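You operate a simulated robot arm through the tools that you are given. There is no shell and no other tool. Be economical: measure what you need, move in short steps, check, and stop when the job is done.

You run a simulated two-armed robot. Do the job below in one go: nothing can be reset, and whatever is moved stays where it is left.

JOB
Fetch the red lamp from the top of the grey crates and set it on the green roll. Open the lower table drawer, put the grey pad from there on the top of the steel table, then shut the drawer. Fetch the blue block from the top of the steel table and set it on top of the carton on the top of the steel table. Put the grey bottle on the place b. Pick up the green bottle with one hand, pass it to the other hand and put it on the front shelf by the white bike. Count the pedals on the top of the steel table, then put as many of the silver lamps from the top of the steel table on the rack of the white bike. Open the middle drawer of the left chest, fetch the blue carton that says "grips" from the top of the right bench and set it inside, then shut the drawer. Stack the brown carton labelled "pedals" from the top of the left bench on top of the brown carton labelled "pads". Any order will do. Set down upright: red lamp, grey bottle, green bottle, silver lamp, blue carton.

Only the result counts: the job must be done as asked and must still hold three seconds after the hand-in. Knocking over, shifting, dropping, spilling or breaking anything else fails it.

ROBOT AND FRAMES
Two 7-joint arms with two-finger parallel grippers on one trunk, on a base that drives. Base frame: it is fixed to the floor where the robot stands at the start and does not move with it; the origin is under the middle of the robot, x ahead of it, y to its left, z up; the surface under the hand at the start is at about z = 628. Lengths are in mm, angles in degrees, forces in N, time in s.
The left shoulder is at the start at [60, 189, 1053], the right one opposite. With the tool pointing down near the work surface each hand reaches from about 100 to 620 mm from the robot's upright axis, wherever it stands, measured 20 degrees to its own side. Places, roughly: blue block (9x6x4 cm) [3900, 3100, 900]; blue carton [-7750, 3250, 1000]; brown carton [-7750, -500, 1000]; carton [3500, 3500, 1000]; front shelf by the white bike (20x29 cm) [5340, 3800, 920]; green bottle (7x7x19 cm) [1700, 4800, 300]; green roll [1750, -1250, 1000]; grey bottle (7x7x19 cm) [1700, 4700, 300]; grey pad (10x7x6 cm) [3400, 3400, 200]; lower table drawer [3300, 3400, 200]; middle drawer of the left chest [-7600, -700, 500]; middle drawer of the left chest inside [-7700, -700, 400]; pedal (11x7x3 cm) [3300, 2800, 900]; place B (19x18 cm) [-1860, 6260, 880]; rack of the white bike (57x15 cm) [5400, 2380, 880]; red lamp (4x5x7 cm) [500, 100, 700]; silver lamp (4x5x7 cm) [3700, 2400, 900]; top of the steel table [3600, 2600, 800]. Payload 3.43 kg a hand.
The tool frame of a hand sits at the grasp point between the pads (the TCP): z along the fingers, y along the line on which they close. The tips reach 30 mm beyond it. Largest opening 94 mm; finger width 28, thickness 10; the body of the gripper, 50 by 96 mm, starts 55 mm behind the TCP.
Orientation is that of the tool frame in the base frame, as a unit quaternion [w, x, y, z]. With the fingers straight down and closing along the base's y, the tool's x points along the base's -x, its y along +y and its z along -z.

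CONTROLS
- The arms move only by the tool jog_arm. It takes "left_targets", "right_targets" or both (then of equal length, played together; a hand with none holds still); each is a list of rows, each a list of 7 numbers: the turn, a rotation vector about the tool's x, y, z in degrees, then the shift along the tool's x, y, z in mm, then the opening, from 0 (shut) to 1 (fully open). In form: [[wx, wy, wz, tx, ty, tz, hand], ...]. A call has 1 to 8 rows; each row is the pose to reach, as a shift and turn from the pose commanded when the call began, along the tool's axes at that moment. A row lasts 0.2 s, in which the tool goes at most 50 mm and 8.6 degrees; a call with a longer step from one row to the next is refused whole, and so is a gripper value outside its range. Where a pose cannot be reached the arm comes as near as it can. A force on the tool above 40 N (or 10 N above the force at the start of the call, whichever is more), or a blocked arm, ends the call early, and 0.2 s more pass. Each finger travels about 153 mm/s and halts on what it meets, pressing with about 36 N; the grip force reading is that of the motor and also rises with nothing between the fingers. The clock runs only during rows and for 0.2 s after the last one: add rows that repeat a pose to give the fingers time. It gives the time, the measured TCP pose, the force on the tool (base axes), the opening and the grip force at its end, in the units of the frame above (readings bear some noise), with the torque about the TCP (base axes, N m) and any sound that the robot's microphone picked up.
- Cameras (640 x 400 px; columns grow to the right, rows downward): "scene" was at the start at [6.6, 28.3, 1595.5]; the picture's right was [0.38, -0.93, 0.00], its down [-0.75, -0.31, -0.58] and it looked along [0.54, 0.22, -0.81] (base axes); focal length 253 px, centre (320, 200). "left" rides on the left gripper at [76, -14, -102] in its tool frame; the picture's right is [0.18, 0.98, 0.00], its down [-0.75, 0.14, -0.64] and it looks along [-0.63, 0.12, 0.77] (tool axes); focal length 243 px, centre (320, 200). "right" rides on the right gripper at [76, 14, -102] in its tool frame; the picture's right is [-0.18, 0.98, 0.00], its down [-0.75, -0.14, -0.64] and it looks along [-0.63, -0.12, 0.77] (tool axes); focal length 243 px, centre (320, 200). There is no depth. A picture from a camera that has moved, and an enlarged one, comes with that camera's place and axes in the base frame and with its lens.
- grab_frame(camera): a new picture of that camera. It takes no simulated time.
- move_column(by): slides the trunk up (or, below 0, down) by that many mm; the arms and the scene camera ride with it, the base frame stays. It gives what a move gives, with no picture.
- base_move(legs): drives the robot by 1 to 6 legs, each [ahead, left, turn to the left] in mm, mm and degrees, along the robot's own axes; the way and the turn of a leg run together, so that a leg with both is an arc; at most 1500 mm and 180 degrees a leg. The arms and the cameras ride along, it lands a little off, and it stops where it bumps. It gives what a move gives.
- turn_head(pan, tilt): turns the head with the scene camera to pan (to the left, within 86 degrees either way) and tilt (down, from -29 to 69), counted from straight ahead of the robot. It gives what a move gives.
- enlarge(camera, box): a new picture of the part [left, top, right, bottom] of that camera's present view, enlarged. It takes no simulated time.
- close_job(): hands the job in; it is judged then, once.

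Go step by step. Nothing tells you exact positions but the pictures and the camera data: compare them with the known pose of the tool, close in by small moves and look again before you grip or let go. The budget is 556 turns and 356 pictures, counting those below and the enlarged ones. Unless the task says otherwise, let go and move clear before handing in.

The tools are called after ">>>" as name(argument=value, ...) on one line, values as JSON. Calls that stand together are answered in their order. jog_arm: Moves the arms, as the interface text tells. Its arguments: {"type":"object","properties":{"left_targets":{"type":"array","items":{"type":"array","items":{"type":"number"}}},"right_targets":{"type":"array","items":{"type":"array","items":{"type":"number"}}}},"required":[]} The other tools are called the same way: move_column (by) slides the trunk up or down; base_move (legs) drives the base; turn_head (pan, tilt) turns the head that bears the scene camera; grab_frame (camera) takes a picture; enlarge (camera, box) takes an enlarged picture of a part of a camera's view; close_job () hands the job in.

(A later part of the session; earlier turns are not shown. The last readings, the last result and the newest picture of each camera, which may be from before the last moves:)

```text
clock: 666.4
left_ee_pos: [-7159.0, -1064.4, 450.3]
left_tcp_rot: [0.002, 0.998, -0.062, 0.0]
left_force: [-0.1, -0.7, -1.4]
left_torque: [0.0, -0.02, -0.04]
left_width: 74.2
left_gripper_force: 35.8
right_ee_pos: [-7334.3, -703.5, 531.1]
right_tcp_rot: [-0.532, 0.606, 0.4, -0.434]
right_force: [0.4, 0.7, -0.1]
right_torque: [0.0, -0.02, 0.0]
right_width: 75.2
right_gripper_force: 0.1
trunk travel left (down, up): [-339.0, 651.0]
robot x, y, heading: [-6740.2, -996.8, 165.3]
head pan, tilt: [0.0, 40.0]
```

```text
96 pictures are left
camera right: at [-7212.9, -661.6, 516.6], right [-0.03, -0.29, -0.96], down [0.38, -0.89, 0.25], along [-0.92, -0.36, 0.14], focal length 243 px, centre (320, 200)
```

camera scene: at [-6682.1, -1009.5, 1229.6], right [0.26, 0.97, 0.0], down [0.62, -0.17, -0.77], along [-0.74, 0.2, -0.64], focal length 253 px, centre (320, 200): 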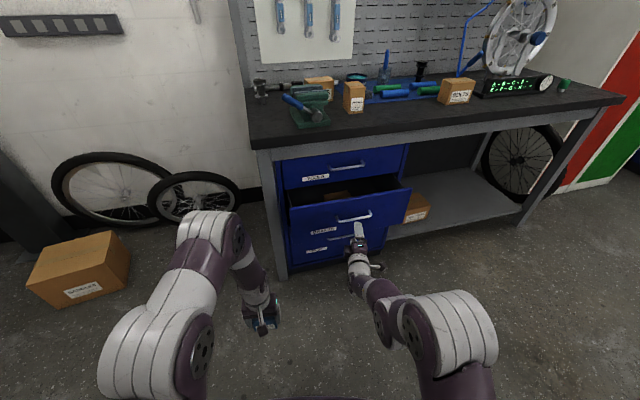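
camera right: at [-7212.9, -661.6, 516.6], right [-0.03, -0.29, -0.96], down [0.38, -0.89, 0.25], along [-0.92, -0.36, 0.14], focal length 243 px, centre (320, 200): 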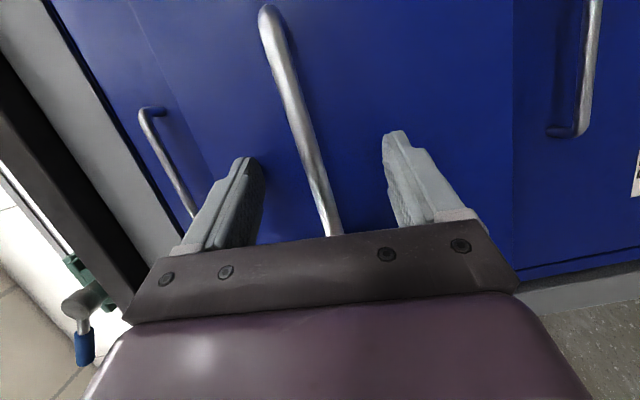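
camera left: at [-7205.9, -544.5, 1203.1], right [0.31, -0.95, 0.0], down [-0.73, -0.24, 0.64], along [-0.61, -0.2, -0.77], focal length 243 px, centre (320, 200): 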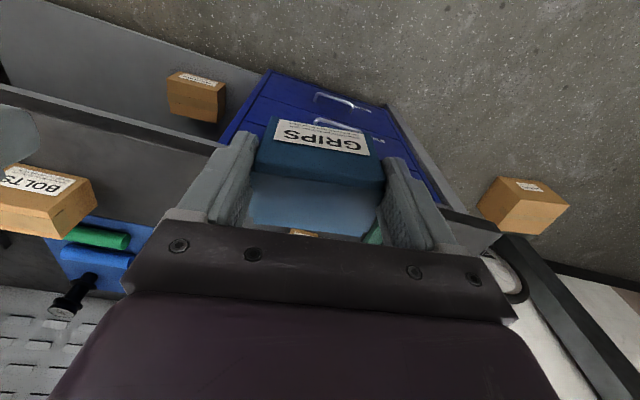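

>>> jog_arm(right_targets=[[0, 0, 0, 0, 0, 0, 0.3], [0, 0, 0, 0, 0, 0, 0], [0, 0, 0, 0, 0, 0, 0]])

>>> base_move(legs=[[-82, -22, 0]])

>>> grab_frame(camera="scene")

```text
clock: 667.2
left_ee_pos: [-7161.0, -1064.9, 449.9]
left_tcp_rot: [0.003, 0.998, -0.063, 0.0]
left_force: [-0.3, 0.0, -1.0]
left_torque: [-0.01, 0.01, 0.02]
left_width: 74.2
left_gripper_force: 36.4
right_ee_pos: [-7333.1, -703.2, 531.8]
right_tcp_rot: [-0.532, 0.606, 0.401, -0.434]
right_force: [1.4, -0.4, -3.5]
right_torque: [1.33, -0.02, 0.23]
right_width: 15.6
right_gripper_force: 44.4
trunk travel left (down, up): [-339.0, 651.0]
robot x, y, heading: [-6740.6, -993.1, 165.2]
head pan, tilt: [0.0, 40.0]
```

```text
clock: 668.3
left_ee_pos: [-7074.1, -1064.1, 450.4]
left_tcp_rot: [0.004, 0.998, -0.063, 0.0]
left_force: [0.6, -0.4, -1.0]
left_torque: [0.0, -0.02, -0.01]
left_width: 74.2
left_gripper_force: 35.8
right_ee_pos: [-7248.6, -703.3, 530.7]
right_tcp_rot: [-0.532, 0.606, 0.401, -0.435]
right_force: [1.7, -6.1, -6.5]
right_torque: [1.17, -0.06, 0.59]
right_width: 15.9
right_gripper_force: 44.8
trunk travel left (down, up): [-339.0, 651.0]
robot x, y, heading: [-6656.0, -996.8, 165.1]
head pan, tilt: [0.0, 40.0]
```

```text
95 pictures are left
camera scene: at [-6680.3, -988.1, 1229.6], right [0.26, 0.97, 0.0], down [0.62, -0.16, -0.77], along [-0.74, 0.2, -0.64], focal length 253 px, centre (320, 200)
```

scene: 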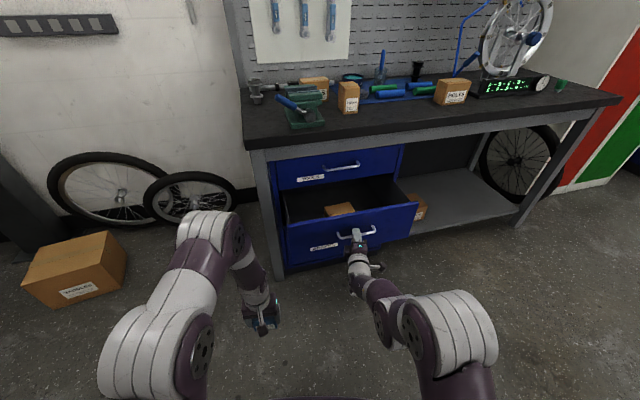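

>>> base_move(legs=[[-58, -16, 0]])

>>> enlarge(camera="scene", box=[240, 130, 440, 280])

```text
clock: 669.3
left_ee_pos: [-7014.4, -1063.4, 449.6]
left_tcp_rot: [0.003, 0.998, -0.063, 0.0]
left_force: [0.6, -0.2, -1.1]
left_torque: [-0.03, -0.05, 0.02]
left_width: 74.1
left_gripper_force: 36.5
right_ee_pos: [-7187.6, -703.6, 531.5]
right_tcp_rot: [-0.531, 0.606, 0.401, -0.435]
right_force: [1.7, -5.0, -1.2]
right_torque: [1.22, -0.03, 0.43]
right_width: 15.7
right_gripper_force: 45.0
trunk travel left (down, up): [-339.0, 651.0]
robot x, y, heading: [-6594.1, -997.7, 165.3]
head pan, tilt: [0.0, 40.0]
```

```text
2.67 times, centred on (340, 205) of scene
camera zoom: at [-6620.0, -987.5, 1229.6], right [0.26, 0.97, 0.0], down [0.62, -0.16, -0.77], along [-0.74, 0.2, -0.64], focal length 675 px, centre (267, 187)
```

zoom: 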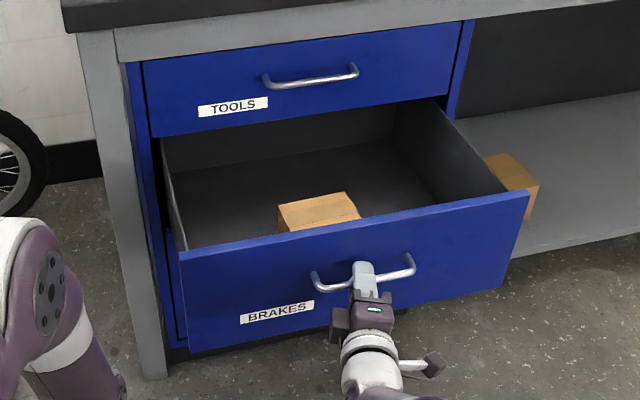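

Drawer has a brown carton inside; I pull a bit more for hand clearance.

>>> base_move(legs=[[-64, -17, 0]])

>>> enlarge(camera="scene", box=[240, 130, 440, 280])

```text
clock: 670.3
left_ee_pos: [-6946.8, -1062.7, 451.1]
left_tcp_rot: [0.002, 0.998, -0.063, 0.0]
left_force: [0.9, -0.6, -0.9]
left_torque: [-0.04, -0.04, 0.0]
left_width: 74.5
left_gripper_force: 36.2
right_ee_pos: [-7120.1, -703.4, 530.5]
right_tcp_rot: [-0.531, 0.607, 0.402, -0.434]
right_force: [0.1, -0.1, 0.8]
right_torque: [-0.01, -0.01, 0.02]
right_width: 0.1
right_gripper_force: 32.9
trunk travel left (down, up): [-339.0, 651.0]
robot x, y, heading: [-6527.3, -995.2, 165.4]
head pan, tilt: [0.0, 40.0]
```

```text
2.67 times, centred on (340, 205) of scene
camera zoom: at [-6552.3, -986.9, 1229.7], right [0.25, 0.97, 0.0], down [0.62, -0.16, -0.77], along [-0.74, 0.2, -0.64], focal length 675 px, centre (267, 187)
```

zoom: 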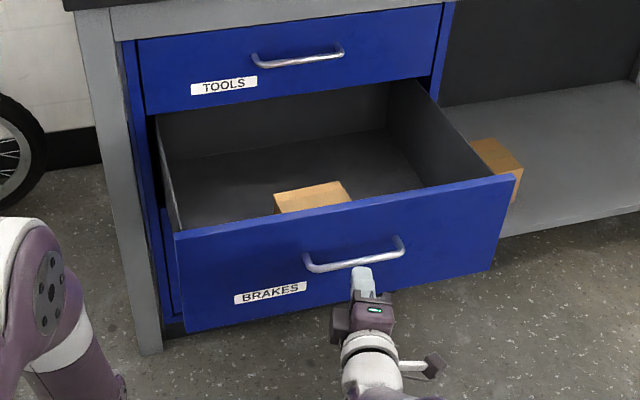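

>>> jog_arm(right_targets=[[-4.9, 4.9, 4.9, 0, -20, -20, 0.3], [-9.8, 9.8, 9.8, 0, -40, -40, 0.3], [-14.7, 14.7, 14.7, 0, -60, -60, 0.3], [-19.6, 19.6, 19.6, 0, -80, -80, 0.3], [-24.5, 24.5, 24.5, 0, -100, -100, 0.3], [-29.4, 29.4, 29.4, 0, -120, -120, 0.3], [-34.3, 34.3, 34.3, 0, -140, -140, 0.3]])

>>> jog_arm(right_targets=[[-4.9, 4.9, 4.9, 0, 0, 0, 0.3], [-9.8, 9.8, 9.8, 0, 0, 0, 0.3], [-14.7, 14.7, 14.7, 0, 0, 0, 0.3], [-19.6, 19.6, 19.6, 0, 0, 0, 0.3], [-24.5, 24.5, 24.5, 0, 0, 0, 0.3], [-29.4, 29.4, 29.4, 0, 0, 0, 0.3], [-34.3, 34.3, 34.3, 0, 0, 0, 0.3]])

>>> move_column(by=300)

>>> grab_frame(camera="scene")

```text
clock: 671.9
left_ee_pos: [-6947.0, -1063.6, 449.8]
left_tcp_rot: [0.002, 0.998, -0.063, 0.0]
left_force: [-1.0, -0.3, -1.3]
left_torque: [-0.01, -0.07, -0.01]
left_width: 74.1
left_gripper_force: 35.7
right_ee_pos: [-6990.5, -728.3, 676.9]
right_tcp_rot: [-0.277, 0.919, 0.148, -0.24]
right_force: [-0.6, 0.1, -0.7]
right_torque: [-0.03, -0.03, 0.0]
right_width: 28.1
right_gripper_force: 0.0
trunk travel left (down, up): [-339.0, 651.0]
robot x, y, heading: [-6529.2, -991.7, 165.3]
head pan, tilt: [0.0, 40.0]
```

```text
clock: 673.5
left_ee_pos: [-6947.5, -1063.3, 449.7]
left_tcp_rot: [0.003, 0.998, -0.062, 0.0]
left_force: [0.3, -0.2, -0.9]
left_torque: [-0.02, -0.04, 0.03]
left_width: 74.1
left_gripper_force: 35.6
right_ee_pos: [-6978.1, -733.0, 664.6]
right_tcp_rot: [0.048, 0.988, -0.145, 0.017]
right_force: [1.1, 0.6, 0.3]
right_torque: [0.03, 0.05, 0.02]
right_width: 28.0
right_gripper_force: 0.1
right hand out of reach, approached as far as the arm can: row 7
trunk travel left (down, up): [-339.0, 651.0]
robot x, y, heading: [-6531.1, -996.6, 165.6]
head pan, tilt: [0.0, 40.0]
```

```text
clock: 676.5
left_ee_pos: [-6947.3, -1062.7, 750.0]
left_tcp_rot: [0.003, 0.998, -0.062, -0.001]
left_force: [0.0, 1.0, -1.7]
left_torque: [-0.01, -0.04, -0.01]
left_width: 74.1
left_gripper_force: 36.0
right_ee_pos: [-6979.1, -732.0, 964.3]
right_tcp_rot: [0.048, 0.988, -0.146, 0.018]
right_force: [0.8, -0.1, 0.9]
right_torque: [-0.03, 0.04, -0.01]
right_width: 28.1
right_gripper_force: 0.0
trunk travel left (down, up): [-639.0, 351.0]
robot x, y, heading: [-6529.1, -994.7, 165.2]
head pan, tilt: [0.0, 40.0]
```

```text
92 pictures are left
camera scene: at [-6553.6, -986.8, 1529.6], right [0.25, 0.97, 0.0], down [0.62, -0.16, -0.77], along [-0.74, 0.2, -0.64], focal length 253 px, centre (320, 200)
```

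scene: 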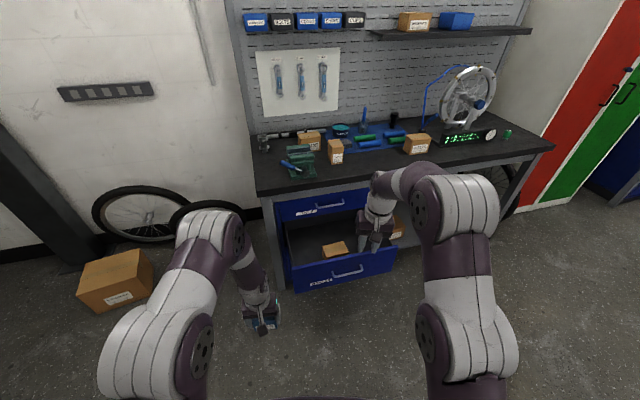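

>>> base_move(legs=[[0, 0, 14.8], [270, 0, 0], [0, -325, 0]])

>>> jog_arm(left_targets=[[0, 0, -8.5, 0, 0, 0, 0], [0, 0, -17, 0, 0, 0, 0], [0, 0, -25.5, 0, 0, 0, 0], [0, 0, -34, 0, 0, 0, 0], [0, 0, -42.5, 0, 0, 0, 0], [0, 0, -51, 0, 0, 0, 0], [0, 0, -59.5, 0, 0, 0, 0], [0, 0, -68, 0, 0, 0, 0]])

>>> turn_head(pan=15, tilt=55)

>>> grab_frame(camera="scene")

```text
clock: 681.1
left_ee_pos: [-7189.2, -842.6, 749.9]
left_tcp_rot: [0.003, 0.997, 0.073, 0.0]
left_force: [-0.7, 0.8, -1.6]
left_torque: [0.03, -0.04, 0.0]
left_width: 74.2
left_gripper_force: 36.9
right_ee_pos: [-7307.7, -529.4, 963.8]
right_tcp_rot: [0.045, 0.999, -0.011, 0.023]
right_force: [0.1, 0.0, 0.5]
right_torque: [-0.04, 0.03, 0.0]
right_width: 28.0
right_gripper_force: 0.1
trunk travel left (down, up): [-639.0, 351.0]
robot x, y, heading: [-6803.7, -665.4, -179.3]
head pan, tilt: [0.0, 40.0]
```

```text
clock: 682.9
left_ee_pos: [-7187.9, -841.9, 750.1]
left_tcp_rot: [0.003, 0.786, 0.618, -0.001]
left_force: [-0.4, -0.3, -0.7]
left_torque: [0.01, 0.02, 0.0]
left_width: 74.2
left_gripper_force: 35.7
right_ee_pos: [-7307.2, -531.3, 963.4]
right_tcp_rot: [0.045, 0.999, -0.011, 0.023]
right_force: [0.5, 0.1, -0.8]
right_torque: [0.03, -0.03, 0.0]
right_width: 28.1
right_gripper_force: 0.1
trunk travel left (down, up): [-639.0, 351.0]
robot x, y, heading: [-6802.3, -667.2, -179.3]
head pan, tilt: [0.0, 40.0]
```

```text
clock: 683.6
left_ee_pos: [-7188.0, -842.3, 748.5]
left_tcp_rot: [0.002, 0.787, 0.616, -0.001]
left_force: [0.3, -0.2, -0.7]
left_torque: [0.05, 0.01, 0.03]
left_width: 74.0
left_gripper_force: 35.9
right_ee_pos: [-7306.9, -531.2, 963.3]
right_tcp_rot: [0.045, 0.999, -0.011, 0.023]
right_force: [-0.3, -0.2, -0.1]
right_torque: [-0.02, 0.01, -0.03]
right_width: 28.5
right_gripper_force: 0.1
trunk travel left (down, up): [-639.0, 351.0]
robot x, y, heading: [-6804.0, -663.5, -179.4]
head pan, tilt: [15.0, 55.0]
```

```text
91 pictures are left
camera scene: at [-6813.0, -682.0, 1509.0], right [-0.27, 0.96, 0.0], down [0.79, 0.22, -0.57], along [-0.55, -0.15, -0.82], focal length 253 px, centre (320, 200)
```

scene: 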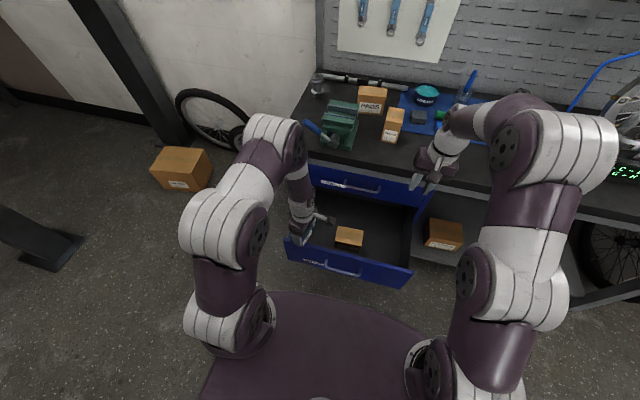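

>>> jog_arm(left_targets=[[0, 0, -7, -3, -38, 0, 0], [0, 0, -13.6, -6, -76, 0, 0], [0, 0, -13.6, -10, -113, 0, 0]])

>>> grab_frame(camera="left")

>>> enlarge(camera="scene", box=[260, 160, 430, 290])

```text
clock: 684.5
left_ee_pos: [-7303.4, -823.4, 747.3]
left_tcp_rot: [0.003, 0.707, 0.707, -0.001]
left_force: [-0.1, 0.0, -1.1]
left_torque: [0.01, -0.03, 0.02]
left_width: 74.3
left_gripper_force: 36.2
right_ee_pos: [-7308.4, -530.8, 962.6]
right_tcp_rot: [0.045, 0.999, -0.011, 0.024]
right_force: [0.3, -0.7, 0.3]
right_torque: [0.03, -0.02, 0.0]
right_width: 28.1
right_gripper_force: 0.0
trunk travel left (down, up): [-639.0, 351.0]
robot x, y, heading: [-6804.7, -666.0, -179.3]
head pan, tilt: [15.0, 55.0]
```

```text
90 pictures are left
camera left: at [-7318.2, -747.2, 850.6], right [0.98, 0.18, 0.0], down [0.14, -0.75, 0.65], along [0.12, -0.63, -0.76], focal length 243 px, centre (320, 200)
```

left: 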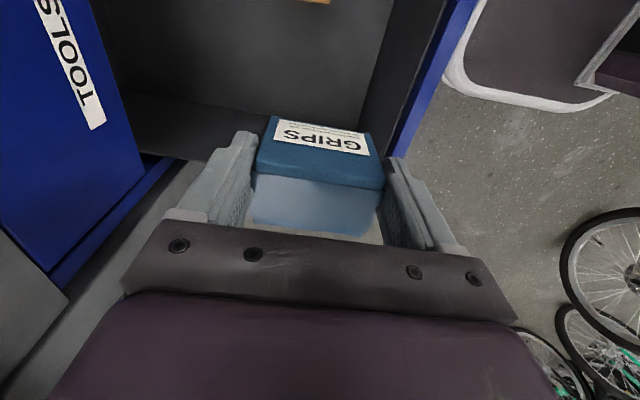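

```text
3.08 times, centred on (345, 225) of scene
camera zoom: at [-6814.4, -682.0, 1508.9], right [-0.27, 0.96, 0.0], down [0.79, 0.22, -0.57], along [-0.55, -0.16, -0.82], focal length 779 px, centre (243, 123)
```

zoom: 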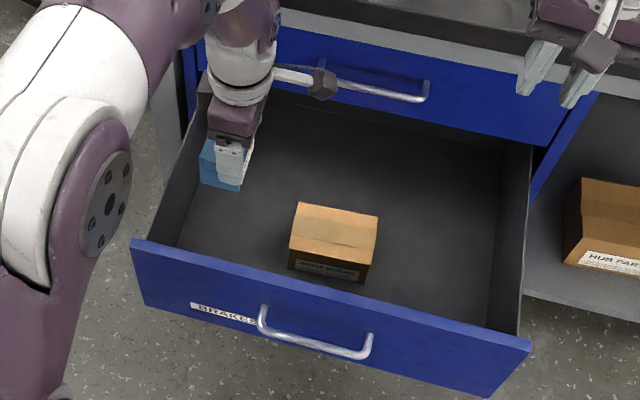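

>>> jog_arm(right_targets=[[0, 0, 0, 40, 0, 0, 0.3], [0, 0, 0, 80, 0, 0, 0.3], [0, 0, 0, 110, 0, 0, 0.3]])

>>> move_column(by=-200)

>>> enlarge(camera="scene", box=[240, 160, 440, 320])

>>> grab_frame(camera="left")

```text
clock: 685.2
left_ee_pos: [-7302.7, -823.8, 748.8]
left_tcp_rot: [0.002, 0.708, 0.707, -0.002]
left_force: [0.5, 0.2, -0.7]
left_torque: [0.02, 0.02, 0.01]
left_width: 74.1
left_gripper_force: 35.9
right_ee_pos: [-7195.4, -531.6, 968.3]
right_tcp_rot: [0.044, 0.999, -0.011, 0.023]
right_force: [-0.1, 0.7, 0.3]
right_torque: [0.01, 0.0, 0.0]
right_width: 28.2
right_gripper_force: 0.0
trunk travel left (down, up): [-639.0, 351.0]
robot x, y, heading: [-6803.9, -663.0, -179.3]
head pan, tilt: [15.0, 55.0]
```

```text
clock: 687.4
left_ee_pos: [-7303.0, -823.7, 548.2]
left_tcp_rot: [0.002, 0.708, 0.706, -0.002]
left_force: [-0.3, -0.1, -1.0]
left_torque: [0.06, 0.05, -0.01]
left_width: 74.2
left_gripper_force: 35.8
right_ee_pos: [-7197.2, -532.3, 768.2]
right_tcp_rot: [0.045, 0.999, -0.01, 0.023]
right_force: [0.2, -0.7, 0.2]
right_torque: [0.0, 0.01, -0.03]
right_width: 28.0
right_gripper_force: 0.0
trunk travel left (down, up): [-439.0, 551.0]
robot x, y, heading: [-6800.3, -665.1, -179.1]
head pan, tilt: [15.0, 55.0]
```

```text
2.50 times, centred on (340, 240) of scene
camera zoom: at [-6812.8, -682.0, 1309.0], right [-0.27, 0.96, 0.0], down [0.79, 0.22, -0.57], along [-0.55, -0.16, -0.82], focal length 633 px, centre (270, 100)
```

zoom: 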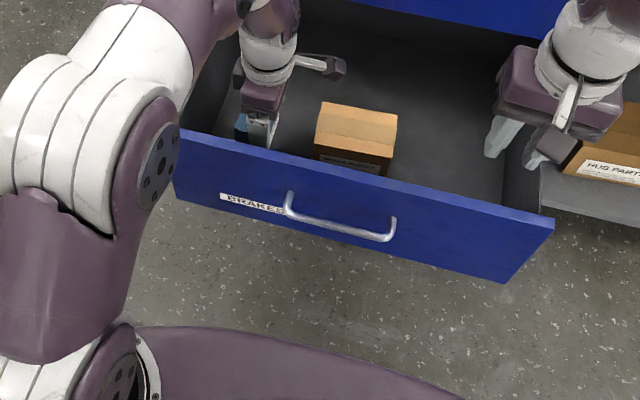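

```text
87 pictures are left
camera left: at [-7316.8, -747.1, 651.2], right [0.98, 0.18, 0.0], down [0.14, -0.75, 0.65], along [0.12, -0.64, -0.76], focal length 243 px, centre (320, 200)
```

left: 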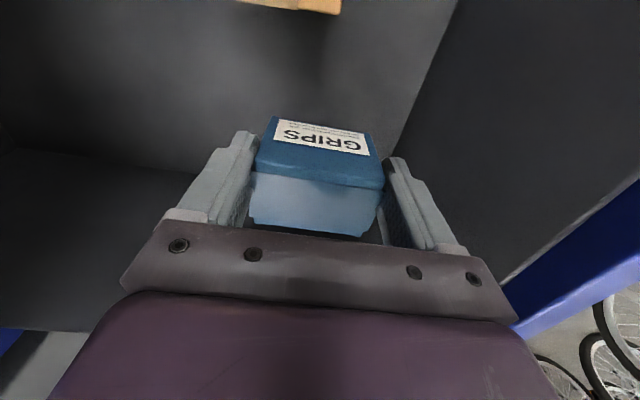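

>>> jog_arm(left_targets=[[0, 0, 0, 0, 0, 20, 0], [0, 0, 0, 0, 0, 35, 0], [0, 0, 0, 0, 0, 42, 0], [0, 0, 0, 0, 0, 48, 0], [0, 0, 0, 0, 0, 54, 0], [0, 0, 0, 0, 0, 60, 0], [0, 0, 0, 0, 0, 66, 0], [0, 0, 0, 0, 0, 72, 0]])

>>> grab_frame(camera="left")

```text
clock: 689.2
left_ee_pos: [-7309.6, -824.5, 485.9]
left_tcp_rot: [-0.004, 0.707, 0.707, -0.007]
left_force: [-1.6, 0.4, 24.3]
left_torque: [-0.32, -0.85, 0.02]
left_width: 74.4
left_gripper_force: 35.5
right_ee_pos: [-7196.0, -532.6, 769.2]
right_tcp_rot: [0.045, 0.999, -0.01, 0.023]
right_force: [-0.5, -0.4, -0.3]
right_torque: [-0.03, -0.02, -0.03]
right_width: 28.3
right_gripper_force: 0.0
trunk travel left (down, up): [-439.0, 551.0]
robot x, y, heading: [-6802.6, -663.8, -179.1]
head pan, tilt: [15.0, 55.0]
stopped in row 8 (left hand): the force on the tool passed its limit at 47 N (the readings are from after the stop); the commanded pose is now the measured one
```

```text
86 pictures are left
camera left: at [-7322.2, -747.3, 588.0], right [0.98, 0.18, -0.02], down [0.15, -0.75, 0.64], along [0.11, -0.64, -0.77], focal length 243 px, centre (320, 200)
```

left: 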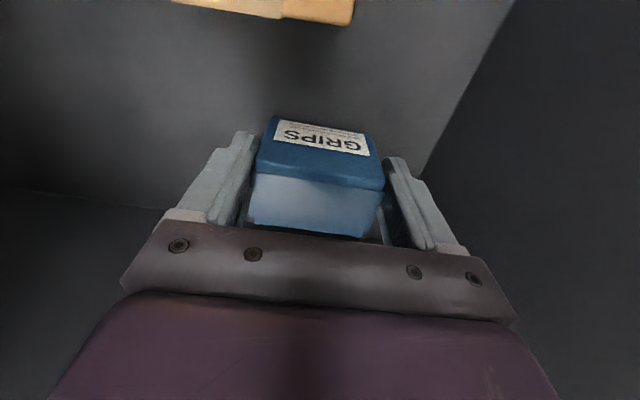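

>>> jog_arm(left_targets=[[0, 0, 0, 0, 0, -1, 0.3], [0, 0, 0, 0, 0, -1, 0.85], [0, 0, 0, 0, 0, -1, 0.88], [0, 0, 0, 0, 0, -1, 0.88]])

>>> grab_frame(camera="left")

```text
clock: 690.2
left_ee_pos: [-7307.7, -823.9, 481.9]
left_tcp_rot: [-0.001, 0.707, 0.707, -0.005]
left_force: [0.1, 3.5, 12.5]
left_torque: [0.0, 0.07, 0.02]
left_width: 83.2
left_gripper_force: 0.2
right_ee_pos: [-7196.2, -531.1, 768.0]
right_tcp_rot: [0.045, 0.999, -0.011, 0.024]
right_force: [-0.2, 0.1, 0.5]
right_torque: [0.0, 0.01, -0.03]
right_width: 28.1
right_gripper_force: 0.1
trunk travel left (down, up): [-439.0, 551.0]
robot x, y, heading: [-6803.5, -662.9, -179.3]
head pan, tilt: [15.0, 55.0]
```

```text
85 pictures are left
camera left: at [-7320.0, -747.5, 585.5], right [0.98, 0.18, -0.01], down [0.14, -0.75, 0.64], along [0.11, -0.64, -0.76], focal length 243 px, centre (320, 200)
```

left: 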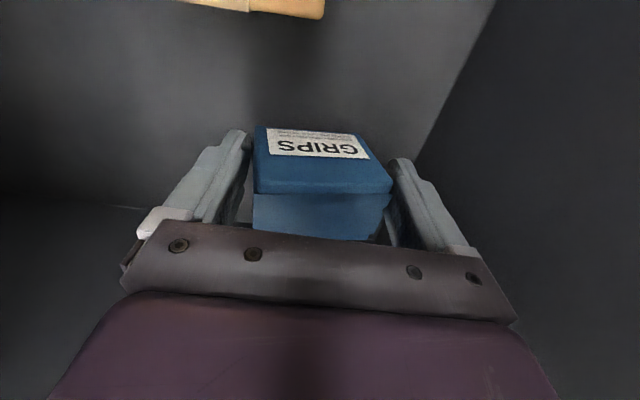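

>>> jog_arm(left_targets=[[0, 0, 0, 0, 0, -10, 0.95], [0, 0, 0, 0, 0, -40, 0.95], [0, 0, 0, 0, 0, -80, 0.95]])

>>> grab_frame(camera="left")

>>> move_column(by=200)

>>> enlarge(camera="scene", box=[240, 150, 440, 300])

```text
clock: 691.0
left_ee_pos: [-7306.0, -823.4, 561.3]
left_tcp_rot: [-0.001, 0.708, 0.706, -0.004]
left_force: [-0.3, 0.4, 0.4]
left_torque: [-0.04, 0.03, 0.01]
left_width: 89.5
left_gripper_force: 0.1
right_ee_pos: [-7197.2, -532.9, 768.9]
right_tcp_rot: [0.045, 0.999, -0.011, 0.023]
right_force: [0.5, 0.4, 0.2]
right_torque: [-0.03, 0.03, 0.04]
right_width: 28.3
right_gripper_force: 0.0
trunk travel left (down, up): [-439.0, 551.0]
robot x, y, heading: [-6802.5, -663.7, -179.1]
head pan, tilt: [15.0, 55.0]
```

```text
84 pictures are left
camera left: at [-7318.0, -746.5, 663.7], right [0.98, 0.18, -0.01], down [0.14, -0.75, 0.64], along [0.11, -0.64, -0.76], focal length 243 px, centre (320, 200)
```

left: 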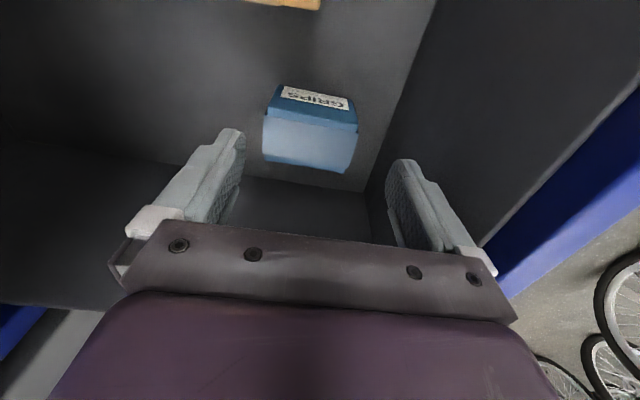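

```text
clock: 693.2
left_ee_pos: [-7307.1, -823.3, 759.7]
left_tcp_rot: [-0.001, 0.707, 0.707, -0.004]
left_force: [0.1, -0.2, 0.9]
left_torque: [0.0, 0.02, 0.01]
left_width: 89.2
left_gripper_force: 0.1
right_ee_pos: [-7196.7, -531.9, 968.2]
right_tcp_rot: [0.045, 0.999, -0.011, 0.023]
right_force: [-0.3, -0.4, -0.6]
right_torque: [-0.01, 0.03, -0.01]
right_width: 28.2
right_gripper_force: 0.0
trunk travel left (down, up): [-639.0, 351.0]
robot x, y, heading: [-6802.1, -667.5, -179.2]
head pan, tilt: [15.0, 55.0]
```

```text
2.67 times, centred on (340, 225) of scene
camera zoom: at [-6813.0, -682.0, 1508.9], right [-0.27, 0.96, 0.0], down [0.79, 0.22, -0.57], along [-0.55, -0.16, -0.82], focal length 675 px, centre (267, 133)
```

zoom: 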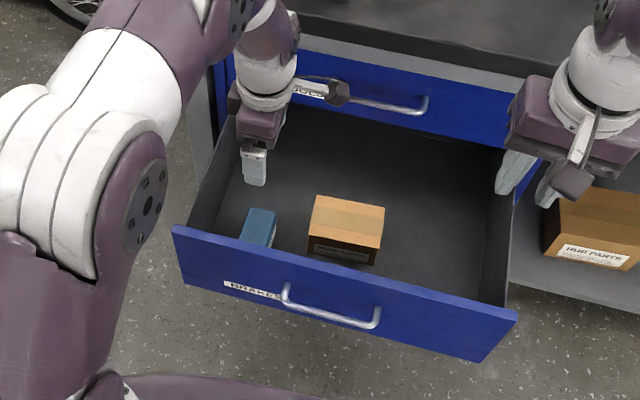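

The GRIPS carton stands in the drawer. I pull the left hand out in front, close the fist and push the drawer shut.

>>> jog_arm(left_targets=[[0, 0, 0, 15, 40, 0, 0], [0, 0, 0, 30, 80, 0, 0], [0, 0, 0, 50, 120, 0, 0], [0, 0, 0, 72, 160, 0, 0], [0, 0, 0, 95, 195, 0, 0]])

>>> move_column(by=-220)

>>> grab_frame(camera="scene")

```text
clock: 694.4
left_ee_pos: [-7110.9, -727.3, 757.2]
left_tcp_rot: [-0.002, 0.708, 0.707, -0.005]
left_force: [0.3, 0.6, -0.1]
left_torque: [0.02, -0.01, 0.03]
left_width: 0.0
left_gripper_force: 32.6
right_ee_pos: [-7195.6, -532.5, 968.4]
right_tcp_rot: [0.045, 0.999, -0.011, 0.022]
right_force: [0.1, -0.2, 0.2]
right_torque: [-0.02, 0.04, 0.01]
right_width: 28.4
right_gripper_force: 0.0
trunk travel left (down, up): [-639.0, 351.0]
robot x, y, heading: [-6799.6, -665.4, -179.3]
head pan, tilt: [15.0, 55.0]
```

```text
clock: 696.7
left_ee_pos: [-7111.1, -729.1, 537.8]
left_tcp_rot: [-0.001, 0.708, 0.706, -0.005]
left_force: [-0.6, -0.1, -0.8]
left_torque: [-0.02, -0.02, 0.0]
left_width: 0.0
left_gripper_force: 33.0
right_ee_pos: [-7196.4, -531.9, 747.8]
right_tcp_rot: [0.045, 0.999, -0.011, 0.024]
right_force: [0.0, 0.5, 0.3]
right_torque: [-0.02, 0.02, 0.01]
right_width: 28.0
right_gripper_force: 0.1
trunk travel left (down, up): [-419.0, 571.0]
robot x, y, heading: [-6799.2, -665.0, -179.3]
head pan, tilt: [15.0, 55.0]
```

```text
82 pictures are left
camera scene: at [-6812.7, -682.0, 1289.0], right [-0.27, 0.96, 0.0], down [0.79, 0.22, -0.57], along [-0.55, -0.16, -0.82], focal length 253 px, centre (320, 200)
```

scene: 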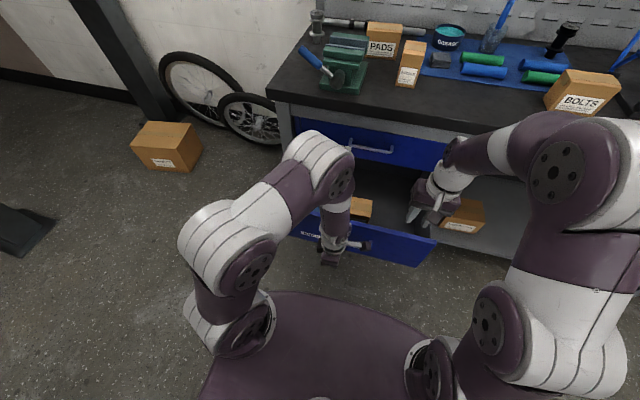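

>>> base_move(legs=[[45, 0, 0]])

>>> jog_arm(left_targets=[[0, 0, 0, 0, -35, 0, 0], [0, 0, 0, 0, -70, 0, 0], [0, 0, 0, 0, -105, 0, 0], [0, 0, 0, 0, -140, 0, 0], [0, 0, 0, 0, -175, 0, 0], [0, 0, 0, 0, -205, 0, 0]])

>>> grab_frame(camera="scene")

```text
clock: 697.6
left_ee_pos: [-7158.0, -730.0, 536.9]
left_tcp_rot: [-0.001, 0.709, 0.706, -0.004]
left_force: [0.2, 0.5, 0.9]
left_torque: [0.0, -0.02, -0.01]
left_width: 0.0
left_gripper_force: 33.2
right_ee_pos: [-7243.0, -532.5, 748.4]
right_tcp_rot: [0.045, 0.999, -0.011, 0.024]
right_force: [-0.3, -0.5, 0.0]
right_torque: [-0.03, -0.03, 0.03]
right_width: 28.6
right_gripper_force: 0.0
trunk travel left (down, up): [-419.0, 571.0]
robot x, y, heading: [-6844.2, -666.0, -179.3]
head pan, tilt: [15.0, 55.0]
```

```text
clock: 699.0
left_ee_pos: [-7362.7, -728.0, 538.8]
left_tcp_rot: [-0.001, 0.709, 0.705, -0.004]
left_force: [-0.1, 0.4, 0.2]
left_torque: [0.02, -0.02, -0.01]
left_width: 0.2
left_gripper_force: 33.2
right_ee_pos: [-7242.1, -533.4, 748.4]
right_tcp_rot: [0.045, 0.999, -0.01, 0.023]
right_force: [-0.7, 0.1, 1.5]
right_torque: [-0.06, 0.04, 0.02]
right_width: 27.9
right_gripper_force: 0.0
trunk travel left (down, up): [-419.0, 571.0]
robot x, y, heading: [-6846.3, -664.0, -179.1]
head pan, tilt: [15.0, 55.0]
```

```text
81 pictures are left
camera scene: at [-6858.2, -682.7, 1288.9], right [-0.27, 0.96, 0.0], down [0.79, 0.22, -0.57], along [-0.55, -0.15, -0.82], focal length 253 px, centre (320, 200)
```

scene: 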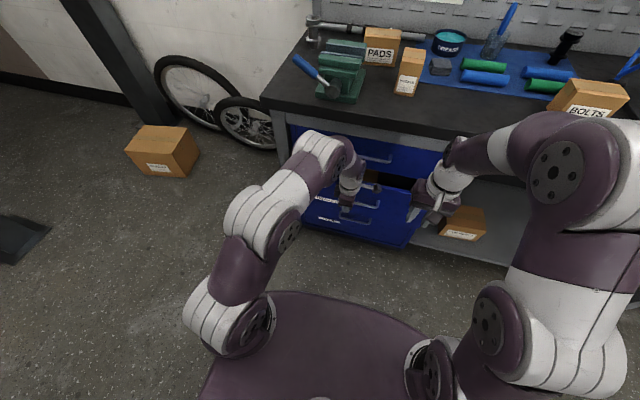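

To avoid the upper handle, I pitch the left fist forward and push with the fingertips.

>>> jog_arm(left_targets=[[8.5, 0, 0, 0, 20, 0, 0], [17, 0, 0, 0, 40, 0, 0], [25.5, 0, 0, 0, 60, 0, 0], [34, 0, 0, 0, 80, 0, 0], [42.5, 0, 0, 0, 100, 0, 0], [51, 0, 0, 0, 110, 0, 0], [59.5, 0, 0, 0, 110, 0, 0]], right_targets=[[0, 0, 0, 20, 0, 0, 0.3], [0, 0, 0, 40, 0, 0, 0.3], [0, 0, 0, 60, 0, 0, 0.3], [0, 0, 0, 80, 0, 0, 0.3], [0, 0, 0, 80, 0, 0, 0.3], [0, 0, 0, 80, 0, 0, 0.3], [0, 0, 0, 80, 0, 0, 0.3]])

>>> grab_frame(camera="scene")

```text
clock: 700.6
left_ee_pos: [-7454.6, -662.6, 619.3]
left_tcp_rot: [-0.302, 0.656, 0.62, -0.306]
left_force: [0.0, 0.0, -0.3]
left_torque: [0.01, 0.02, -0.02]
left_width: 0.1
left_gripper_force: 32.8
left hand out of reach, approached as far as the arm can: row 4, 5, 6, 7
right_ee_pos: [-7163.4, -531.7, 752.0]
right_tcp_rot: [0.046, 0.999, -0.011, 0.024]
right_force: [0.0, -0.1, -0.7]
right_torque: [-0.01, -0.06, 0.03]
right_width: 28.1
right_gripper_force: 0.0
trunk travel left (down, up): [-419.0, 571.0]
robot x, y, heading: [-6848.8, -661.7, -179.1]
head pan, tilt: [15.0, 55.0]
```

```text
80 pictures are left
camera scene: at [-6860.6, -680.9, 1288.8], right [-0.27, 0.96, 0.0], down [0.79, 0.22, -0.57], along [-0.55, -0.16, -0.82], focal length 253 px, centre (320, 200)
```

scene: 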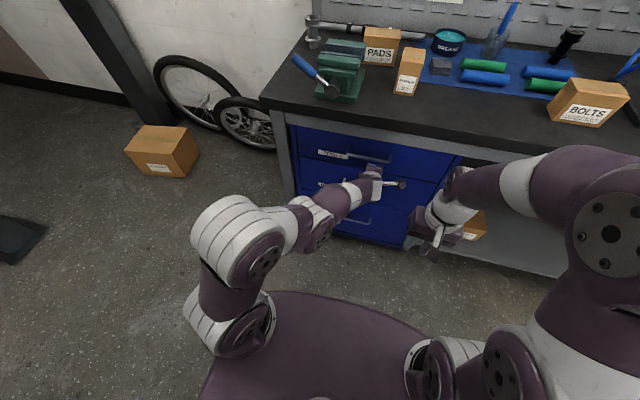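

>>> enlarge(camera="scene", box=[270, 100, 470, 260])

>>> grab_frame(camera="left")

```text
2.50 times, centred on (370, 180) of scene
camera zoom: at [-6860.6, -680.9, 1288.8], right [-0.27, 0.96, 0.0], down [0.79, 0.22, -0.57], along [-0.55, -0.16, -0.82], focal length 633 px, centre (195, 250)
```

zoom: 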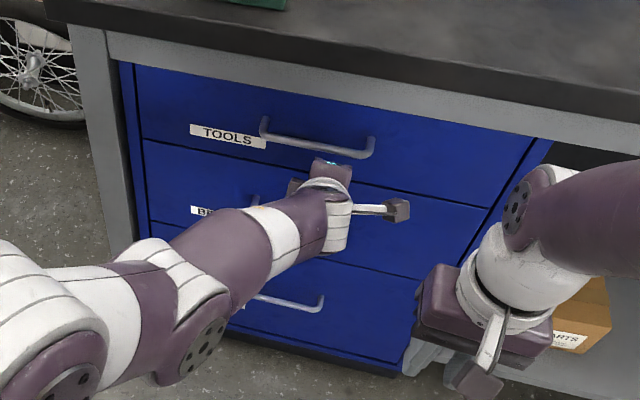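

```text
78 pictures are left
camera left: at [-7380.1, -588.5, 693.9], right [0.63, 0.14, -0.77], down [0.55, -0.77, 0.32], along [-0.55, -0.62, -0.56], focal length 243 px, centre (320, 200)
```

left: 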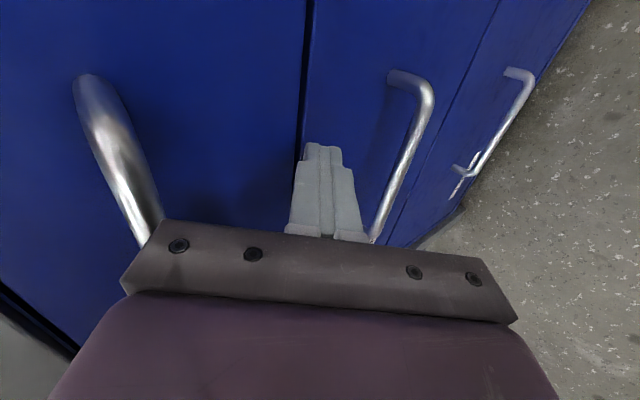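

>>> jog_arm(left_targets=[[0, 0, 0, 0, 26, 15, 0], [0, 0, 0, 0, 22, 20, 0], [0, 0, 0, 0, 18, 25, 0], [0, 0, 0, 0, 14, 30, 0], [0, 0, 0, 0, 10, 35, 0], [0, 0, 0, 0, 6, 40, 0]])

>>> grab_frame(camera="left")

```text
clock: 701.4
left_ee_pos: [-7460.4, -666.6, 605.8]
left_tcp_rot: [-0.299, 0.657, 0.621, -0.303]
left_force: [35.5, -5.3, 21.2]
left_torque: [-0.33, 0.18, 0.54]
left_width: 0.3
left_gripper_force: 33.3
left hand out of reach, approached as far as the arm can: row 1, 2, 3
right_ee_pos: [-7157.4, -534.1, 754.8]
right_tcp_rot: [0.045, 0.999, -0.01, 0.02]
right_force: [0.5, -0.2, 0.5]
right_torque: [0.05, 0.0, 0.0]
right_width: 28.1
right_gripper_force: 0.0
trunk travel left (down, up): [-419.0, 571.0]
robot x, y, heading: [-6841.6, -667.5, -179.2]
head pan, tilt: [15.0, 55.0]
stopped in row 3 (left hand): the force on the tool passed its limit at 68 N (the readings are from after the stop); the commanded pose is now the measured one
```

```text
77 pictures are left
camera left: at [-7387.9, -590.4, 679.6], right [0.63, 0.14, -0.76], down [0.55, -0.77, 0.32], along [-0.54, -0.62, -0.56], focal length 243 px, centre (320, 200)
```

left: 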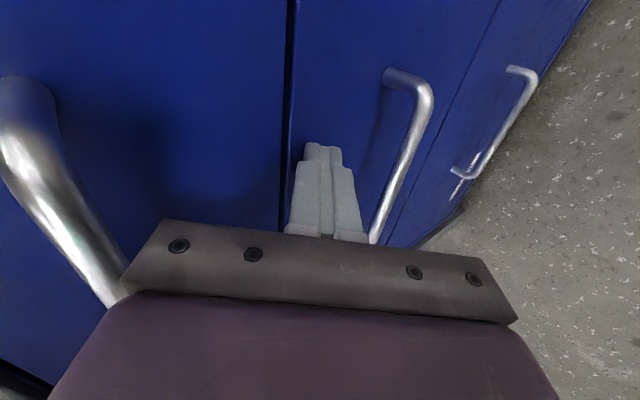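

The middle drawer is pressed shut. Now I retract the left hand and prepare for the PEDALS carton with the right hand.

>>> base_move(legs=[[-70, 0, 0]])

>>> jog_arm(left_targets=[[-8, 0, 0, 0, 10, -20, 0], [-16, 0, 0, 0, 20, -40, 0], [-24, 0, 0, 0, 30, -60, 0], [-32, 0, 0, 0, 40, -80, 0], [-40, 0, 0, 0, 50, -100, 0], [-48, 0, 0, 0, 60, -120, 0], [-53, 0, 0, 0, 65, -135, 0]])

>>> enlarge(camera="scene", box=[240, 80, 460, 260])

```text
clock: 702.4
left_ee_pos: [-7394.9, -663.8, 602.2]
left_tcp_rot: [-0.298, 0.659, 0.621, -0.303]
left_force: [-0.3, -0.8, 0.6]
left_torque: [0.0, 0.01, 0.04]
left_width: 0.1
left_gripper_force: 32.8
right_ee_pos: [-7089.8, -532.9, 752.7]
right_tcp_rot: [0.045, 0.999, -0.01, 0.022]
right_force: [-0.7, -0.6, 0.2]
right_torque: [-0.02, 0.03, -0.01]
right_width: 28.2
right_gripper_force: 0.0
trunk travel left (down, up): [-419.0, 571.0]
robot x, y, heading: [-6773.9, -666.6, -179.5]
head pan, tilt: [15.0, 55.0]
```

```text
clock: 704.0
left_ee_pos: [-7249.4, -669.6, 636.1]
left_tcp_rot: [0.028, 0.722, 0.691, 0.01]
left_force: [-0.1, 0.0, -0.2]
left_torque: [0.04, 0.0, -0.01]
left_width: 0.0
left_gripper_force: 32.9
right_ee_pos: [-7089.3, -533.5, 753.2]
right_tcp_rot: [0.045, 0.999, -0.011, 0.023]
right_force: [-0.4, 0.8, 0.2]
right_torque: [-0.03, 0.0, -0.01]
right_width: 28.0
right_gripper_force: 0.0
trunk travel left (down, up): [-419.0, 571.0]
robot x, y, heading: [-6778.7, -664.5, -179.6]
head pan, tilt: [15.0, 55.0]
```

```text
2.22 times, centred on (350, 170) of scene
camera zoom: at [-6786.4, -681.7, 1288.9], right [-0.27, 0.96, 0.0], down [0.79, 0.22, -0.57], along [-0.55, -0.16, -0.82], focal length 563 px, centre (253, 267)
```

zoom: 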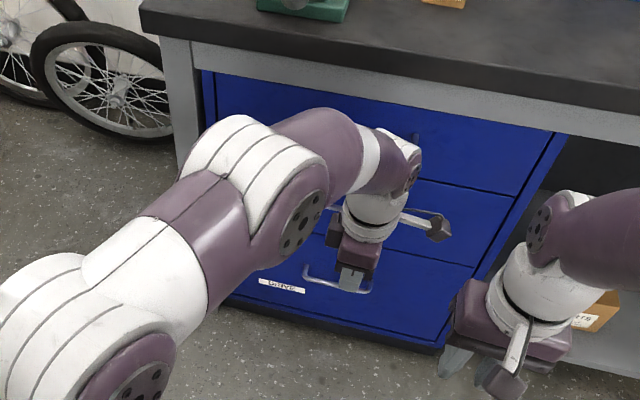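

>>> move_column(by=400)

>>> jog_arm(left_targets=[[-3, 0, 0, -40, 20, 0, 0.3], [-3, 0, 0, -80, 40, 0, 0.3], [-3, 0, 0, -120, 60, 0, 0.3], [-3, 0, 0, -160, 80, 0, 0.3]], right_targets=[[0, -2, 0, 0, 0, 0, 0.6], [0, -4, 0, 0, 20, 0, 1], [4, -4, 0, 0, 40, 0, 1], [4, -4, 0, 0, 40, 0, 1]])

>>> base_move(legs=[[200, 95, -0.4]])

>>> turn_head(pan=0, tilt=48)

>>> grab_frame(camera="scene")

>>> grab_frame(camera="right")

```text
clock: 707.8
left_ee_pos: [-7249.8, -670.2, 1036.5]
left_tcp_rot: [0.028, 0.721, 0.692, 0.007]
left_force: [0.2, -0.5, 0.0]
left_torque: [0.03, 0.03, -0.01]
left_width: 0.0
left_gripper_force: 33.1
right_ee_pos: [-7090.1, -532.7, 1152.5]
right_tcp_rot: [0.045, 0.999, -0.011, 0.023]
right_force: [-0.2, -0.2, 0.3]
right_torque: [-0.01, 0.0, -0.01]
right_width: 28.1
right_gripper_force: 0.0
trunk travel left (down, up): [-819.0, 171.0]
robot x, y, heading: [-6772.9, -659.5, -179.4]
head pan, tilt: [15.0, 55.0]
```

```text
clock: 708.8
left_ee_pos: [-7176.4, -832.3, 1044.8]
left_tcp_rot: [0.047, 0.721, 0.691, 0.026]
left_force: [0.5, -0.7, -0.9]
left_torque: [-0.01, 0.01, 0.0]
left_width: 28.0
left_gripper_force: 0.0
right_ee_pos: [-7090.6, -572.3, 1155.5]
right_tcp_rot: [0.009, 1.0, -0.013, -0.012]
right_force: [0.4, -0.1, -0.2]
right_torque: [-0.01, 0.04, 0.02]
right_width: 94.2
right_gripper_force: 0.0
trunk travel left (down, up): [-819.0, 171.0]
robot x, y, heading: [-6776.6, -661.6, -179.3]
head pan, tilt: [15.0, 55.0]
```

```text
clock: 710.5
left_ee_pos: [-7382.4, -923.4, 1044.6]
left_tcp_rot: [0.046, 0.724, 0.687, 0.026]
left_force: [0.4, -0.4, -0.7]
left_torque: [-0.03, 0.02, 0.02]
left_width: 28.2
left_gripper_force: 0.1
right_ee_pos: [-7294.2, -665.0, 1156.5]
right_tcp_rot: [0.009, 1.0, -0.015, -0.012]
right_force: [-0.1, 0.8, -0.3]
right_torque: [0.02, 0.01, 0.01]
right_width: 94.3
right_gripper_force: 0.1
trunk travel left (down, up): [-819.0, 171.0]
robot x, y, heading: [-6980.6, -760.7, -179.8]
head pan, tilt: [15.0, 55.0]
```

```text
clock: 711.3
left_ee_pos: [-7383.5, -923.1, 1044.4]
left_tcp_rot: [0.047, 0.724, 0.688, 0.025]
left_force: [0.0, 0.4, 0.3]
left_torque: [0.0, -0.01, 0.0]
left_width: 28.3
left_gripper_force: 0.1
right_ee_pos: [-7294.4, -665.9, 1155.2]
right_tcp_rot: [0.01, 1.0, -0.016, -0.011]
right_force: [0.7, -0.5, 0.3]
right_torque: [-0.01, 0.0, 0.04]
right_width: 94.0
right_gripper_force: 0.2
trunk travel left (down, up): [-819.0, 171.0]
robot x, y, heading: [-6979.2, -759.8, -179.9]
head pan, tilt: [0.0, 48.0]
```

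```text
75 pictures are left
camera scene: at [-7000.1, -759.0, 1698.1], right [-0.01, 1.0, 0.0], down [0.74, 0.0, -0.67], along [-0.67, 0.0, -0.74], focal length 253 px, centre (320, 200)
```

scene: 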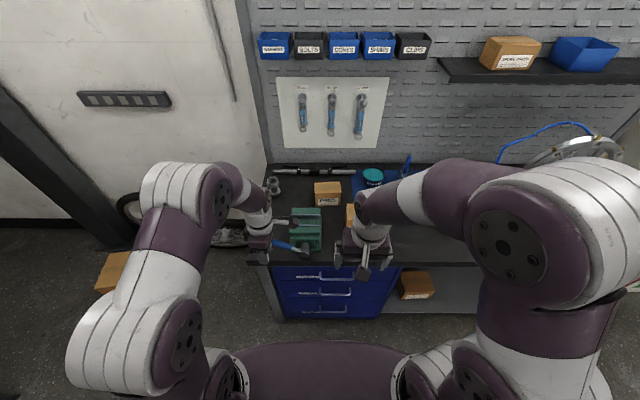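

```text
74 pictures are left
camera right: at [-7216.4, -679.7, 1257.9], right [-0.21, -0.98, 0.02], down [-0.73, 0.18, 0.66], along [-0.64, 0.12, -0.75], focal length 243 px, centre (320, 200)
```

right: 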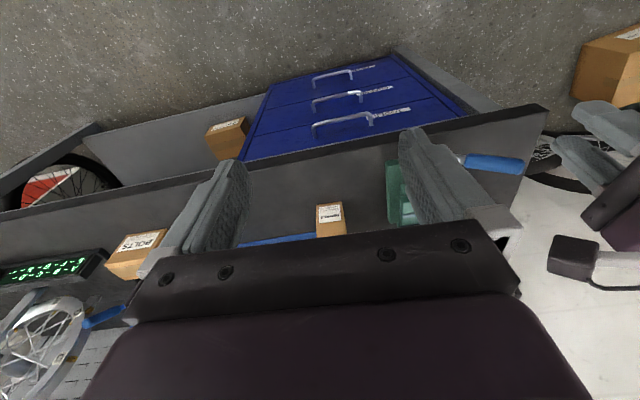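

>>> base_move(legs=[[55, 0, 0]])

>>> jog_arm(left_targets=[[0, 0, 0, 0, 35, 0, 0.3], [0, 0, 0, 0, 70, 0, 0.3], [0, 0, 0, 0, 100, 0, 0.3], [0, 0, 0, 0, 100, 0, 0.3]], right_targets=[[0, 0, 0, -45, -6, 0, 1], [0, 0, 0, -90, -12, 0, 1], [0, 0, 0, -135, -18, 0, 1], [0, 0, 0, -180, -22, 0, 1]])

>>> grab_frame(camera="right")

>>> enlarge(camera="scene", box=[240, 150, 420, 280])

```text
clock: 712.2
left_ee_pos: [-7435.6, -922.8, 1045.5]
left_tcp_rot: [0.045, 0.723, 0.688, 0.024]
left_force: [0.8, 0.2, 0.2]
left_torque: [0.04, -0.02, 0.0]
left_width: 28.3
left_gripper_force: 0.1
right_ee_pos: [-7345.7, -665.8, 1156.6]
right_tcp_rot: [0.01, 1.0, -0.015, -0.013]
right_force: [0.6, 0.1, 0.8]
right_torque: [-0.01, 0.0, -0.02]
right_width: 94.1
right_gripper_force: 0.1
trunk travel left (down, up): [-819.0, 171.0]
robot x, y, heading: [-7037.4, -759.8, -180.2]
head pan, tilt: [0.0, 48.0]
```

```text
clock: 713.2
left_ee_pos: [-7340.6, -929.7, 1056.8]
left_tcp_rot: [0.048, 0.724, 0.688, 0.025]
left_force: [-0.3, -0.3, 0.5]
left_torque: [-0.01, -0.04, 0.0]
left_width: 28.3
left_gripper_force: 0.1
right_ee_pos: [-7528.3, -639.1, 1157.7]
right_tcp_rot: [0.01, 1.0, -0.016, -0.01]
right_force: [0.7, -0.5, -0.3]
right_torque: [-0.05, -0.03, -0.03]
right_width: 94.1
right_gripper_force: 0.0
trunk travel left (down, up): [-819.0, 171.0]
robot x, y, heading: [-7033.5, -760.2, -179.8]
head pan, tilt: [0.0, 48.0]
```

```text
73 pictures are left
camera right: at [-7451.1, -653.1, 1259.8], right [-0.21, -0.98, 0.02], down [-0.73, 0.18, 0.66], along [-0.64, 0.12, -0.76], focal length 243 px, centre (320, 200)
```

right: 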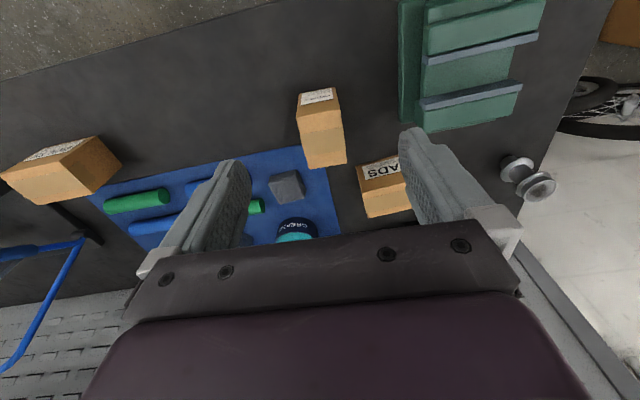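

```text
3.08 times, centred on (330, 215) of scene
camera zoom: at [-7056.1, -758.5, 1698.1], right [0.0, 1.0, 0.0], down [0.74, 0.0, -0.67], along [-0.67, 0.0, -0.74], focal length 779 px, centre (289, 154)
```

zoom: 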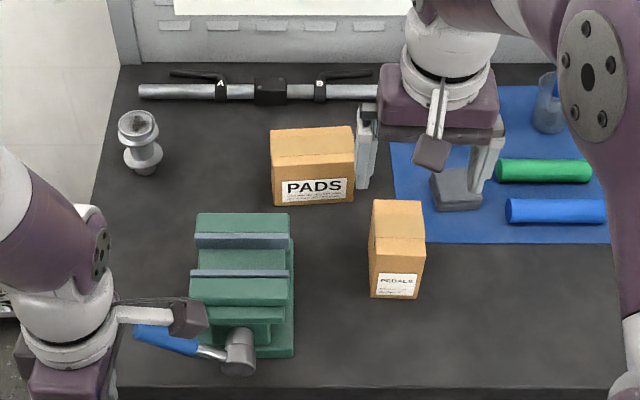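

>>> jog_arm(left_targets=[[0, 0, 0, 0, 20, -30, 0.3], [0, 0, 0, 0, 20, -60, 0.3]])

>>> base_move(legs=[[90, 0, 0]])

>>> grab_frame(camera="right")

```text
clock: 713.9
left_ee_pos: [-7324.5, -928.1, 1118.0]
left_tcp_rot: [0.048, 0.724, 0.688, 0.026]
left_force: [-0.5, -0.6, -0.1]
left_torque: [-0.02, -0.01, -0.01]
left_width: 28.3
left_gripper_force: 0.1
right_ee_pos: [-7526.4, -639.8, 1159.2]
right_tcp_rot: [0.01, 1.0, -0.015, -0.012]
right_force: [-0.2, -1.1, 0.6]
right_torque: [0.04, 0.0, -0.03]
right_width: 94.1
right_gripper_force: 0.1
trunk travel left (down, up): [-819.0, 171.0]
robot x, y, heading: [-7033.9, -760.7, -179.9]
head pan, tilt: [0.0, 48.0]
```

```text
clock: 715.0
left_ee_pos: [-7412.2, -929.8, 1118.2]
left_tcp_rot: [0.047, 0.724, 0.687, 0.025]
left_force: [0.5, 0.0, -0.5]
left_torque: [-0.01, 0.01, -0.02]
left_width: 28.0
left_gripper_force: 0.1
right_ee_pos: [-7617.0, -640.2, 1158.8]
right_tcp_rot: [0.009, 1.0, -0.015, -0.011]
right_force: [-0.7, 0.1, 0.3]
right_torque: [-0.06, 0.02, -0.02]
right_width: 94.3
right_gripper_force: 0.1
trunk travel left (down, up): [-819.0, 171.0]
robot x, y, heading: [-7123.5, -760.9, -179.7]
head pan, tilt: [0.0, 48.0]
```

```text
71 pictures are left
camera right: at [-7537.3, -654.0, 1260.6], right [-0.21, -0.98, 0.02], down [-0.73, 0.18, 0.66], along [-0.65, 0.12, -0.75], focal length 243 px, centre (320, 200)
```

right: 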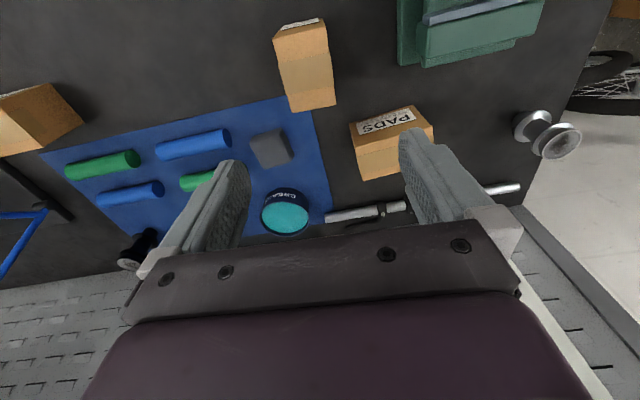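

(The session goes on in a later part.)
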